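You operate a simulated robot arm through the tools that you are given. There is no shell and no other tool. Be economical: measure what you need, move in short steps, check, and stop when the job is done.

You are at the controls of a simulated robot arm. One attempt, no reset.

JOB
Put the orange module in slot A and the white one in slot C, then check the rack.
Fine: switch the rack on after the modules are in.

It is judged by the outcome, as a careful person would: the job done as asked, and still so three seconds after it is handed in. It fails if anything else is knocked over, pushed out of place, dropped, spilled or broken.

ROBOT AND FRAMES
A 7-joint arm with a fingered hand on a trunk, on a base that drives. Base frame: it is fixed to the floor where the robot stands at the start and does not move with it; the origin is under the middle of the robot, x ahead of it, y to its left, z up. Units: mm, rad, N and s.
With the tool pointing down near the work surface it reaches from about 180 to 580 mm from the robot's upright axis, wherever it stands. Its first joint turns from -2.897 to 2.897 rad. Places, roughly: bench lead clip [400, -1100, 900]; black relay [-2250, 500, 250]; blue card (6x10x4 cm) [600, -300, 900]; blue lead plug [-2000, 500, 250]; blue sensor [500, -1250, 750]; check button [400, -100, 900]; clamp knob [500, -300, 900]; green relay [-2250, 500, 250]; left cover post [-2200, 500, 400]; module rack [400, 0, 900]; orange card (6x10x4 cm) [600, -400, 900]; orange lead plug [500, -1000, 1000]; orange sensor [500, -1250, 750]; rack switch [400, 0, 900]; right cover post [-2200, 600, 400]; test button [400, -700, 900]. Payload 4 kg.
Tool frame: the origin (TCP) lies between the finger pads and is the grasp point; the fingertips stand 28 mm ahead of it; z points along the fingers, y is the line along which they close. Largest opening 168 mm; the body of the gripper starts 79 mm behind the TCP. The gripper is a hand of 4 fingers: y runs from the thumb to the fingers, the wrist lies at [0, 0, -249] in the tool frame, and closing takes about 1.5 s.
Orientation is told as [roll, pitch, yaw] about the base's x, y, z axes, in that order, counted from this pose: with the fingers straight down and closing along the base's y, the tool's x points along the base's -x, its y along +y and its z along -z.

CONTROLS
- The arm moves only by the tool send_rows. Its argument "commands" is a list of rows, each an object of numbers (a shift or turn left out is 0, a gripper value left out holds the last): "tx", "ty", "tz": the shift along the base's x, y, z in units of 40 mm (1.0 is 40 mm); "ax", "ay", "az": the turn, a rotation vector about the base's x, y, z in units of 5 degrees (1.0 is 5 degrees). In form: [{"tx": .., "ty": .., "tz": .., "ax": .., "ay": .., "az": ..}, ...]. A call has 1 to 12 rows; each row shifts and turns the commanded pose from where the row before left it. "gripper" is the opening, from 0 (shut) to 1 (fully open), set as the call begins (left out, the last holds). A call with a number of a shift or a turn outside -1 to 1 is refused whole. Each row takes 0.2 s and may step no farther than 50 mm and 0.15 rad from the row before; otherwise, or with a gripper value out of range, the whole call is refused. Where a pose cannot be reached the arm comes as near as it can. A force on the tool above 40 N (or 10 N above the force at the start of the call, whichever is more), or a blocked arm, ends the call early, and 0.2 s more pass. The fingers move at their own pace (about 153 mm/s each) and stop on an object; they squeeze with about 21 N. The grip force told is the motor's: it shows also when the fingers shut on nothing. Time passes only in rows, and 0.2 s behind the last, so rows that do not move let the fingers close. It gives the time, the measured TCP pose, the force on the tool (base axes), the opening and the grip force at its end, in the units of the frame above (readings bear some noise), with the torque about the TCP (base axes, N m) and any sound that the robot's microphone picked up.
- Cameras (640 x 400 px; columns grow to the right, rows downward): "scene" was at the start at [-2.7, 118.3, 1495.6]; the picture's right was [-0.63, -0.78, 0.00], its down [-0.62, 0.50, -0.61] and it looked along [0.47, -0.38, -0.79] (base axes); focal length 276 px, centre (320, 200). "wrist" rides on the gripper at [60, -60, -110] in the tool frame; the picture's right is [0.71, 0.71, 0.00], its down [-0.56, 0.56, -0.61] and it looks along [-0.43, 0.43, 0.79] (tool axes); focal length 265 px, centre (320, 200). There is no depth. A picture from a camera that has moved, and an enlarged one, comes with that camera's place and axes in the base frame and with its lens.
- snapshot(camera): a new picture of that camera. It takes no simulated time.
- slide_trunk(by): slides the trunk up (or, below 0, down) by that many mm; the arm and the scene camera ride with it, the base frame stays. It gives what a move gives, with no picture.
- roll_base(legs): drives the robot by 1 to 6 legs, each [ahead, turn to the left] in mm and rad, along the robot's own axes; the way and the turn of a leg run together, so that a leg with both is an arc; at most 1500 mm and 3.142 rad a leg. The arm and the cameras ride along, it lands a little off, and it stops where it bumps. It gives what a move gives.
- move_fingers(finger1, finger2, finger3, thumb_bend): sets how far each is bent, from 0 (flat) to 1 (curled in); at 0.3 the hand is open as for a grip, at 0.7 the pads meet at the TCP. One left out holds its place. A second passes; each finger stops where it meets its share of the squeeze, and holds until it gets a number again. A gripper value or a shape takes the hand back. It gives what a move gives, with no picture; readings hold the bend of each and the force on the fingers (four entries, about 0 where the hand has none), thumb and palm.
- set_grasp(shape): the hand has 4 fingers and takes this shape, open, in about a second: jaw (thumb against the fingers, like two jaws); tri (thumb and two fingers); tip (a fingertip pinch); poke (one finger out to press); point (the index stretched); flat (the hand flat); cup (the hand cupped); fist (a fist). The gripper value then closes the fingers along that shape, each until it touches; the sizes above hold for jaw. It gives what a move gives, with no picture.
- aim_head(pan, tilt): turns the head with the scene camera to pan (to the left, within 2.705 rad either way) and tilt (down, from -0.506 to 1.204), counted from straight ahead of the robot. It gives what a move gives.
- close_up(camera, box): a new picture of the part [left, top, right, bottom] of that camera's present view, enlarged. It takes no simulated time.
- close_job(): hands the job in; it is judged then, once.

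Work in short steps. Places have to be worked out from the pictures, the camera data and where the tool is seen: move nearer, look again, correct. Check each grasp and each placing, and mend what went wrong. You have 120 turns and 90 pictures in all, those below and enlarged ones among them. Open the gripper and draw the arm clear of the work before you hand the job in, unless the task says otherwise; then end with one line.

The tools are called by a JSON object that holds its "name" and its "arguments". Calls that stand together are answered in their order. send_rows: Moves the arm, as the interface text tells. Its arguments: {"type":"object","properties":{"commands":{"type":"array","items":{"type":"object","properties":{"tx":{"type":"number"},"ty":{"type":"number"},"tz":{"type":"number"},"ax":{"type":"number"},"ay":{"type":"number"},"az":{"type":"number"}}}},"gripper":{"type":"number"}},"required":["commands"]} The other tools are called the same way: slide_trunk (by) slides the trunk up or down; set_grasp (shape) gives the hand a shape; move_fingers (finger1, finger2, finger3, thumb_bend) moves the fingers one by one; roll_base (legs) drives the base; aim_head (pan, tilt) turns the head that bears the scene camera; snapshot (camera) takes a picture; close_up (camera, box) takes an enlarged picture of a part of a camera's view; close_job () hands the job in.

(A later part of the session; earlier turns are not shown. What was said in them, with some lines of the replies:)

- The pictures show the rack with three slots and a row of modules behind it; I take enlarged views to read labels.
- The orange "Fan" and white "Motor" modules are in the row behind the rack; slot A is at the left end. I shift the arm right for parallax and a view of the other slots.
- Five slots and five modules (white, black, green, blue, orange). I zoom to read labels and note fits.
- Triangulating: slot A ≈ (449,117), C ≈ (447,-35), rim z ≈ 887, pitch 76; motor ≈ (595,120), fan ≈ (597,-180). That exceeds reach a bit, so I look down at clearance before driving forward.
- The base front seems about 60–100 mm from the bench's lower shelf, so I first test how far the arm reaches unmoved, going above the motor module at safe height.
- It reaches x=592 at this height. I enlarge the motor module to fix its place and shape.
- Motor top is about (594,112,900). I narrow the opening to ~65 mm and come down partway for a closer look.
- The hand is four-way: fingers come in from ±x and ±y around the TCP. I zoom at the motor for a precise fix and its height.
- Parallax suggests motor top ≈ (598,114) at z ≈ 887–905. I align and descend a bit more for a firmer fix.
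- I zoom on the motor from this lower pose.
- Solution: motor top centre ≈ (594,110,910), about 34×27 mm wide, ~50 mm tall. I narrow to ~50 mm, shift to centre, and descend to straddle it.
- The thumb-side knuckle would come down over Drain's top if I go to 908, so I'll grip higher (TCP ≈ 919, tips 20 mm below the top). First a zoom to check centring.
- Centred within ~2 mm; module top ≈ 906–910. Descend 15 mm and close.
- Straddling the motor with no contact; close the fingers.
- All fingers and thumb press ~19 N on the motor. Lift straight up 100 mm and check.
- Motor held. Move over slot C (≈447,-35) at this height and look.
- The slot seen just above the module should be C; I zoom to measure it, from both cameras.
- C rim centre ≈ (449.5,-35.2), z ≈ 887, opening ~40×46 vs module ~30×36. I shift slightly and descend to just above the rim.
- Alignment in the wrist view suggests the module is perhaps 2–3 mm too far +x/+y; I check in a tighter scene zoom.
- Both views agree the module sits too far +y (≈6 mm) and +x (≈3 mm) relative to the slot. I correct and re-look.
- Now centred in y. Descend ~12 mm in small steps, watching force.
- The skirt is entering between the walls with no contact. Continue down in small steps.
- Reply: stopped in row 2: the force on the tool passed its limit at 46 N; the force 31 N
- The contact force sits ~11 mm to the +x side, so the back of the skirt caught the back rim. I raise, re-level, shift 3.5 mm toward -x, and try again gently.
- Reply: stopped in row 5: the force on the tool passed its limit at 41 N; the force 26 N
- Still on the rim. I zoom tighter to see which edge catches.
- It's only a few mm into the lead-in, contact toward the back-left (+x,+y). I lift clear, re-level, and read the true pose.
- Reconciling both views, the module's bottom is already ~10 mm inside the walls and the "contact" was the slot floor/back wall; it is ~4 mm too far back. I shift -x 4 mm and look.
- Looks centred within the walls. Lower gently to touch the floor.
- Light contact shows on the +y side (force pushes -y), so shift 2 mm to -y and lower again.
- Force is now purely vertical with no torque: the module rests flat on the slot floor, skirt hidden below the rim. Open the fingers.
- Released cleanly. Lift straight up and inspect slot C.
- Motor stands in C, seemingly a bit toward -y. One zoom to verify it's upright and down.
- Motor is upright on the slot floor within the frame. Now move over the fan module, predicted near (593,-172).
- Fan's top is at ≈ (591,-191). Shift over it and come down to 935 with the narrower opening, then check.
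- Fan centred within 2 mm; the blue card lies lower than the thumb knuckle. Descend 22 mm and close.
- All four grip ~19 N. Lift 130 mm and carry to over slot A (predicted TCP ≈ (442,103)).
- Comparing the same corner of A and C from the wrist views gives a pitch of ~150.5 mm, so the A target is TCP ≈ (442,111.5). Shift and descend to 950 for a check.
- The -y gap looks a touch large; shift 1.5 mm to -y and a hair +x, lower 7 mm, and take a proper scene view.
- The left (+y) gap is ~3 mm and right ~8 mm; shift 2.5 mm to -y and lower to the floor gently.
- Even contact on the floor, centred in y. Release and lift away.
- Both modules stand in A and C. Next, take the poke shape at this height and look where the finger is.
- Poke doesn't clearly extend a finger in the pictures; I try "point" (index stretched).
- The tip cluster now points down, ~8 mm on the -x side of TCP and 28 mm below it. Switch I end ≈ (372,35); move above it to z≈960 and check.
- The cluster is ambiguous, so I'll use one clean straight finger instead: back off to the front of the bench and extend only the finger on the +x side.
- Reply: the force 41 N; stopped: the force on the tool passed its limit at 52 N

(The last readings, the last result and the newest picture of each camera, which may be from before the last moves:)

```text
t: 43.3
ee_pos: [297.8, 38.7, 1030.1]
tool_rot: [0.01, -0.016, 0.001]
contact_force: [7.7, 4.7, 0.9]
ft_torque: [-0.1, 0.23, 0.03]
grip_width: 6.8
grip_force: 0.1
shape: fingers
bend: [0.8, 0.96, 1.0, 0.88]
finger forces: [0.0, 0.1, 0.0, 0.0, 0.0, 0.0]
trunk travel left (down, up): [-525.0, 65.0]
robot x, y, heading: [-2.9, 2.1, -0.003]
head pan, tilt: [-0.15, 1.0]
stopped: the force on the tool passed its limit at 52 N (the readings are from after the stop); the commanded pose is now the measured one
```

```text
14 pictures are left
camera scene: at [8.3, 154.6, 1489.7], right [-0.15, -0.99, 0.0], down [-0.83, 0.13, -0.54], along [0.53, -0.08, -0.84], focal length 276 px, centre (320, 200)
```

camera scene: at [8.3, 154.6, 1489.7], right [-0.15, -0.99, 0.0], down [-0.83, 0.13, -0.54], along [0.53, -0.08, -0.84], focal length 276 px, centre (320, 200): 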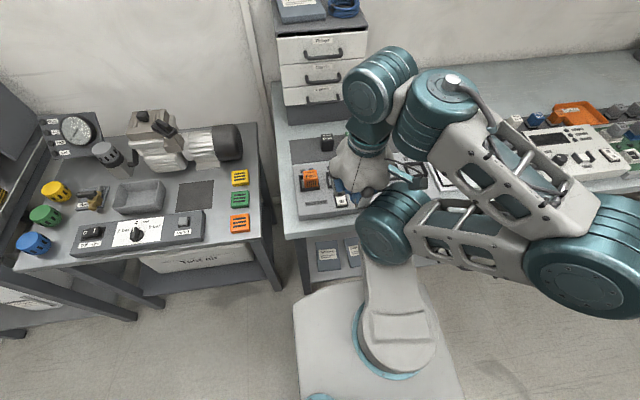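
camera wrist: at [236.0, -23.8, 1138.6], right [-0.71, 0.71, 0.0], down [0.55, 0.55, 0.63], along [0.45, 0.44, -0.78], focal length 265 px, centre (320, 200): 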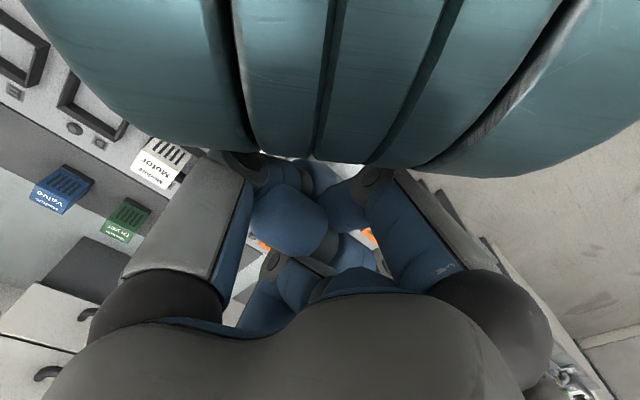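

The hand has touched the arm's own shoulder at x≈297. I move forward again and instead use the symmetric closed jaw as a presser.

{"name": "send_rows", "arguments": {"commands": [{"tx": 0.5}, {"tx": 0.6, "ax": -0.1, "ay": 0.2}, {"tx": 0.8}, {}]}}

{"name": "set_grasp", "arguments": {"shape": "jaw"}}

{"name": "send_rows", "arguments": {"commands": [{}, {}, {}, {}, {}, {}, {}], "gripper": 0}}

{"name": "snapshot", "arguments": {"camera": "wrist"}}

```text
t: 44.3
ee_pos: [373.3, 35.3, 1030.7]
tool_rot: [0.0, 0.004, 0.0]
contact_force: [0.1, -0.2, 0.1]
ft_torque: [0.0, 0.02, -0.01]
grip_width: 6.5
grip_force: 0.1
shape: fingers
bend: [0.81, 0.96, 1.0, 0.89]
finger forces: [0.0, 0.0, 0.0, 0.1, 0.0, 0.0]
trunk travel left (down, up): [-525.0, 65.0]
robot x, y, heading: [-0.8, -0.7, 0.003]
head pan, tilt: [-0.15, 1.0]
```

```text
t: 45.2
ee_pos: [372.0, 36.0, 1030.8]
tool_rot: [0.001, 0.005, 0.0]
contact_force: [-0.6, -0.3, 0.4]
ft_torque: [0.01, -0.04, 0.05]
grip_width: 167.6
grip_force: 0.1
shape: jaw
bend: [0.3, 0.3, 0.3, 0.3]
finger forces: [0.0, 0.0, 0.1, 0.1, 0.0, 0.0]
trunk travel left (down, up): [-525.0, 65.0]
robot x, y, heading: [2.8, -2.7, 0.002]
head pan, tilt: [-0.15, 1.0]
```

```text
t: 46.8
ee_pos: [373.7, 35.9, 1030.9]
tool_rot: [-0.001, 0.005, 0.001]
contact_force: [-0.6, -0.7, -0.5]
ft_torque: [-0.01, 0.0, -0.01]
grip_width: 0.0
grip_force: 21.0
shape: jaw
bend: [0.7, 0.7, 0.7, 0.7]
finger forces: [0.0, 0.1, 0.1, 0.1, 0.0, 0.0]
trunk travel left (down, up): [-525.0, 65.0]
robot x, y, heading: [-1.1, 3.3, -0.002]
head pan, tilt: [-0.15, 1.0]
```

```text
13 pictures are left
camera wrist: at [312.9, -25.2, 1139.4], right [-0.71, 0.71, 0.0], down [0.56, 0.56, 0.61], along [0.43, 0.43, -0.79], focal length 265 px, centre (320, 200)
```

wrist: 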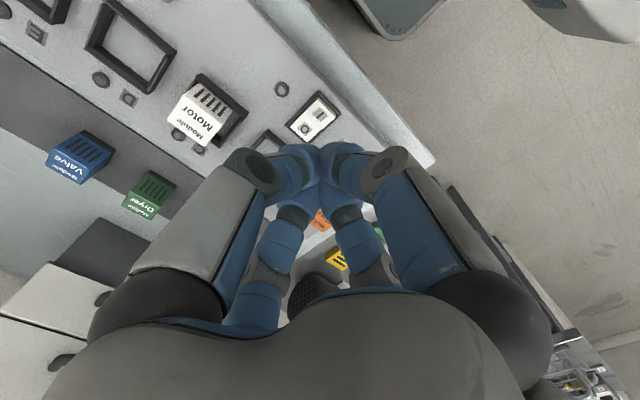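

Closed jaw gives a symmetric tip on the TCP axis. Move over the I end (≈364,36), lower to ~942.

{"name": "send_rows", "arguments": {"commands": [{"tx": -0.22, "ty": 0.03, "tz": -0.5}, {"tz": -0.8}, {"tz": -0.7}, {"tz": -0.2}, {}]}}

{"name": "close_up", "arguments": {"camera": "wrist", "box": [220, 60, 420, 220]}}

{"name": "close_up", "arguments": {"camera": "scene", "box": [310, 150, 380, 220]}}

```text
t: 48.0
ee_pos: [364.6, 41.0, 944.0]
tool_rot: [0.0, 0.005, 0.001]
contact_force: [0.2, -0.8, 0.5]
ft_torque: [0.0, -0.03, 0.02]
grip_width: 0.0
grip_force: 20.5
shape: jaw
bend: [0.7, 0.7, 0.7, 0.7]
finger forces: [0.1, 0.0, 0.1, 0.1, 0.0, 0.0]
trunk travel left (down, up): [-525.0, 65.0]
robot x, y, heading: [-3.4, -1.8, -0.0]
head pan, tilt: [-0.15, 1.0]
```

```text
2.50 times, centred on (320, 140) of wrist
camera zoom: at [304.3, -20.6, 1052.4], right [-0.71, 0.71, 0.0], down [0.56, 0.56, 0.61], along [0.43, 0.43, -0.79], focal length 664 px, centre (320, 350)
```

zoom: 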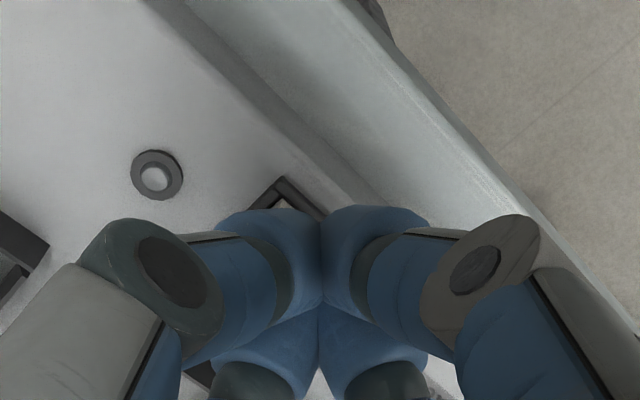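

```text
5.71 times, centred on (345, 185) of scene
camera zoom: at [8.3, 154.6, 1489.7], right [-0.15, -0.99, 0.0], down [-0.83, 0.13, -0.54], along [0.53, -0.08, -0.84], focal length 1575 px, centre (177, 286)
```

zoom: 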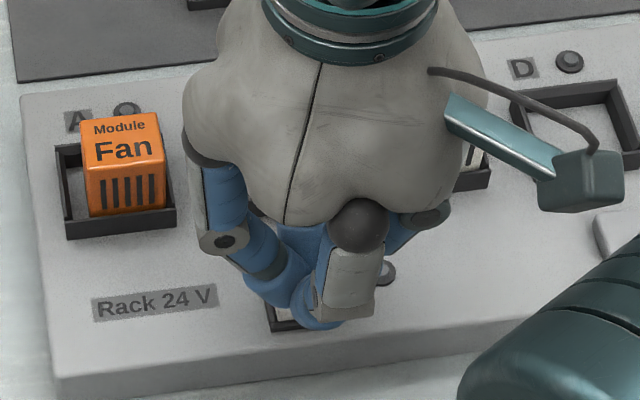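

Bezel front edge ≈ x 361, so shift to (369,37) over the I half and press down in small steps.

{"name": "send_rows", "arguments": {"commands": [{"tx": 0.11, "ty": -0.06}, {"tz": -0.1}, {"tz": -0.1}, {"tz": -0.1}, {"tz": -0.08}, {"tz": -0.08}, {"tz": -0.08}, {"tz": -0.08}, {}]}}

```text
t: 50.0
ee_pos: [370.6, 35.2, 919.6]
tool_rot: [0.003, -0.001, -0.001]
contact_force: [2.5, 0.2, 26.1]
ft_torque: [-0.03, -0.37, 0.0]
grip_width: 0.0
grip_force: 20.8
shape: jaw
bend: [0.7, 0.7, 0.7, 0.7]
finger forces: [0.0, 0.0, 0.0, 0.1, 0.0, 0.0]
trunk travel left (down, up): [-525.0, 65.0]
robot x, y, heading: [-0.3, -0.1, 0.001]
head pan, tilt: [-0.15, 1.0]
```

26 N contact, about 11 mm on the +x side of the tip, and no click heard. I raise and look at the switch.

{"name": "send_rows", "arguments": {"commands": [{"tz": 0.5}, {"tz": 0.9}, {"tz": 0.9}, {"tx": 0.8, "ty": -0.8}, {"tx": 0.6, "ty": -0.6}]}}

{"name": "close_up", "arguments": {"camera": "scene", "box": [290, 140, 400, 220]}}

```text
t: 51.2
ee_pos: [428.6, -18.2, 1009.5]
tool_rot: [0.0, 0.006, 0.001]
contact_force: [0.3, 0.1, -0.6]
ft_torque: [-0.01, 0.01, -0.02]
grip_width: 0.2
grip_force: 21.1
shape: jaw
bend: [0.7, 0.7, 0.7, 0.7]
finger forces: [0.0, 0.0, 0.0, 0.1, 0.1, 0.0]
trunk travel left (down, up): [-525.0, 65.0]
robot x, y, heading: [-0.3, 2.1, -0.001]
head pan, tilt: [-0.15, 1.0]
```

```text
5.00 times, centred on (345, 180) of scene
camera zoom: at [8.7, 154.4, 1489.7], right [-0.15, -0.99, 0.0], down [-0.83, 0.13, -0.54], along [0.53, -0.08, -0.84], focal length 1378 px, centre (195, 300)
```

zoom: 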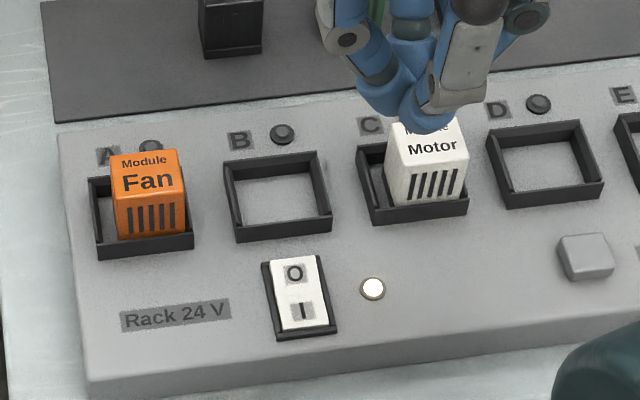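

The rack's power lamp is lit: switched on. Now go over the Check button (≈382,-118.5).

{"name": "send_rows", "arguments": {"commands": [{"tx": -0.1, "ty": -0.85}, {"tx": -0.5, "ty": -0.85}, {"tx": -0.55, "ty": -0.8}, {"tz": -0.8}, {"tz": -0.8}, {}]}}

{"name": "snapshot", "arguments": {"camera": "wrist"}}

```text
t: 52.6
ee_pos: [379.2, -122.1, 945.7]
tool_rot: [0.0, 0.003, 0.001]
contact_force: [0.2, 0.1, 0.2]
ft_torque: [-0.02, -0.02, -0.02]
grip_width: 0.0
grip_force: 20.9
shape: jaw
bend: [0.7, 0.7, 0.7, 0.7]
finger forces: [0.1, 0.0, 0.0, 0.0, 0.1, 0.0]
trunk travel left (down, up): [-525.0, 65.0]
robot x, y, heading: [0.3, -3.4, -0.001]
head pan, tilt: [-0.15, 1.0]
```

```text
9 pictures are left
camera wrist: at [319.1, -182.4, 1055.3], right [-0.71, 0.71, 0.0], down [0.56, 0.56, 0.61], along [0.43, 0.43, -0.79], focal length 265 px, centre (320, 200)
```

wrist: 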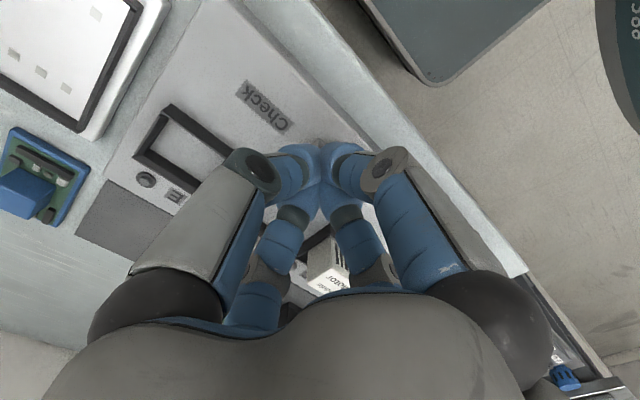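

The button is hidden right under the tips, as expected. Trim +3 mm each and press in small steps.

{"name": "send_rows", "arguments": {"commands": [{"tx": 0.07, "ty": 0.08}, {"tz": -0.12}, {"tz": -0.12}, {"tz": -0.1}, {"tz": -0.08}, {"tz": -0.08}, {"tz": -0.08}, {}]}}

```text
t: 54.4
ee_pos: [382.3, -117.2, 922.0]
tool_rot: [0.0, 0.004, 0.001]
contact_force: [0.9, -0.4, 1.6]
ft_torque: [-0.01, -0.02, 0.01]
grip_width: 0.2
grip_force: 20.6
shape: jaw
bend: [0.7, 0.7, 0.7, 0.7]
finger forces: [0.0, 0.1, 0.0, 0.0, 0.1, 0.1]
trunk travel left (down, up): [-525.0, 65.0]
robot x, y, heading: [1.3, -1.3, 0.004]
head pan, tilt: [-0.15, 1.0]
```

Just starting to touch (1.6 N). Press a few mm further.

{"name": "send_rows", "arguments": {"commands": [{"tz": -0.06}, {"tz": -0.06}, {"tz": -0.06}, {}]}}

{"name": "close_up", "arguments": {"camera": "scene", "box": [290, 130, 440, 220]}}

```text
t: 55.4
ee_pos: [382.2, -116.6, 916.1]
tool_rot: [0.0, 0.002, 0.0]
contact_force: [-0.2, 0.5, 17.5]
ft_torque: [-0.03, -0.04, -0.02]
grip_width: 0.1
grip_force: 21.4
shape: jaw
bend: [0.7, 0.7, 0.7, 0.7]
finger forces: [0.0, 0.0, 0.1, 0.0, 0.0, 0.0]
trunk travel left (down, up): [-525.0, 65.0]
robot x, y, heading: [-2.2, 2.1, -0.001]
head pan, tilt: [-0.15, 1.0]
heard: click
```

```text
4.27 times, centred on (365, 175) of scene
camera zoom: at [7.1, 155.0, 1489.9], right [-0.15, -0.99, 0.0], down [-0.83, 0.13, -0.54], along [0.53, -0.08, -0.84], focal length 1176 px, centre (128, 307)
```

zoom: 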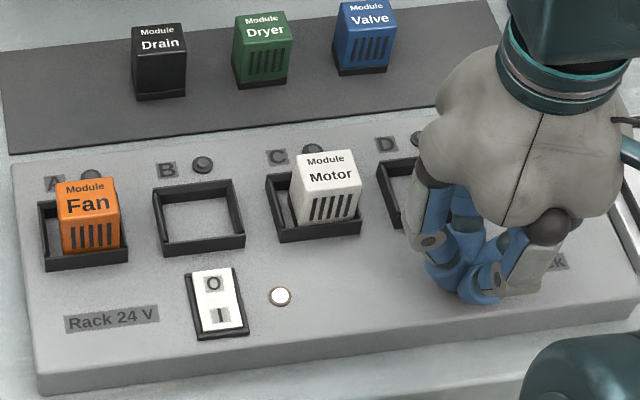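

A click was heard. Lift off and look at the slot lamps.

{"name": "send_rows", "arguments": {"commands": [{"tz": 0.5}, {"tz": 0.9}, {"tz": 0.9}, {"tz": 0.9}, {"ty": 0.5}, {"ty": -0.5}]}}

{"name": "aim_head", "arguments": {"pan": -0.2, "tilt": 0.95}}

{"name": "close_up", "arguments": {"camera": "scene", "box": [260, 120, 440, 230]}}

{"name": "snapshot", "arguments": {"camera": "wrist"}}

```text
t: 56.8
ee_pos: [380.0, -117.6, 1044.1]
tool_rot: [-0.001, 0.005, -0.001]
contact_force: [1.0, 0.4, 0.6]
ft_torque: [-0.03, 0.03, 0.03]
grip_width: 0.0
grip_force: 21.1
shape: jaw
bend: [0.7, 0.7, 0.7, 0.7]
finger forces: [0.0, 0.0, 0.0, 0.0, 0.0, 0.1]
trunk travel left (down, up): [-525.0, 65.0]
robot x, y, heading: [-1.6, -1.1, -0.001]
head pan, tilt: [-0.15, 1.0]
```

```text
t: 57.4
ee_pos: [379.2, -116.5, 1045.1]
tool_rot: [0.001, 0.005, -0.001]
contact_force: [0.6, 0.8, 0.1]
ft_torque: [-0.02, 0.0, 0.0]
grip_width: 0.0
grip_force: 21.4
shape: jaw
bend: [0.7, 0.7, 0.7, 0.7]
finger forces: [0.1, 0.0, 0.0, 0.1, 0.1, 0.0]
trunk travel left (down, up): [-525.0, 65.0]
robot x, y, heading: [0.7, -2.9, 0.005]
head pan, tilt: [-0.201, 0.949]
```

```text
3.56 times, centred on (350, 175) of scene
camera zoom: at [10.6, 150.4, 1493.3], right [-0.2, -0.98, 0.0], down [-0.8, 0.16, -0.58], along [0.57, -0.12, -0.81], focal length 980 px, centre (213, 289)
```

zoom: 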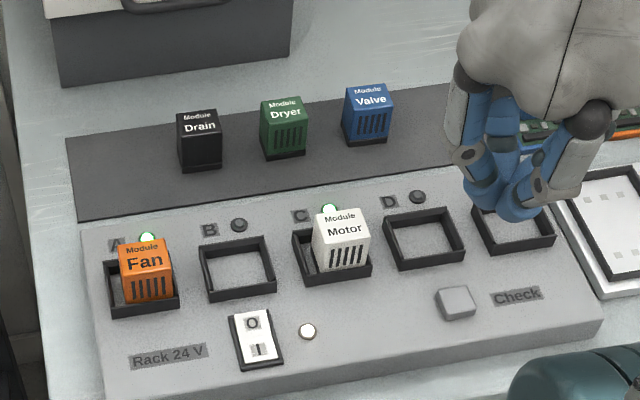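

```text
6 pictures are left
camera wrist: at [319.7, -177.8, 1153.6], right [-0.71, 0.71, 0.0], down [0.56, 0.56, 0.61], along [0.43, 0.43, -0.79], focal length 265 px, centre (320, 200)
```

wrist: 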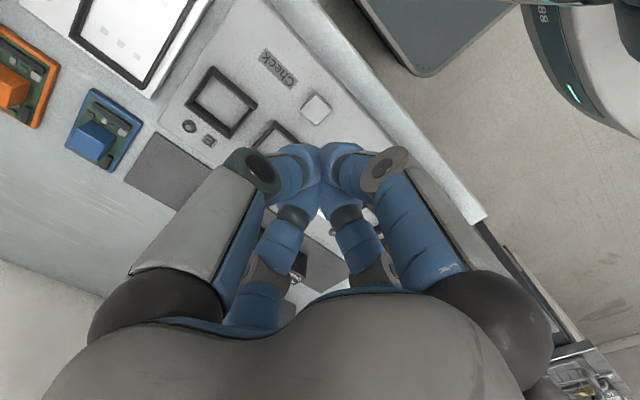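

The lamps at A and C are both green, the power lamp is on and nothing else is disturbed. I raise the arm clear with the gripper open and hand in.

{"name": "send_rows", "arguments": {"commands": [{"tz": 1}, {"tz": 1}, {"tz": 0.8}, {}, {}, {}], "gripper": 1}}

{"name": "close_job", "arguments": {}}

```text
t: 58.8
ee_pos: [381.9, -117.2, 1156.6]
tool_rot: [0.0, 0.005, -0.001]
contact_force: [-0.7, 0.4, -0.5]
ft_torque: [0.0, 0.0, 0.0]
grip_width: 168.1
grip_force: 0.0
shape: jaw
bend: [0.3, 0.3, 0.3, 0.3]
finger forces: [0.0, 0.0, 0.1, 0.1, 0.0, 0.0]
trunk travel left (down, up): [-525.0, 65.0]
robot x, y, heading: [-2.1, 1.2, 0.002]
head pan, tilt: [-0.201, 0.949]
```

```text
The job is handed in.
```

The orange module (Fan) is in slot A and the white one (Motor) is in slot C; I then switched the rack on and pressed Check, and the lamps at both slots turned green.
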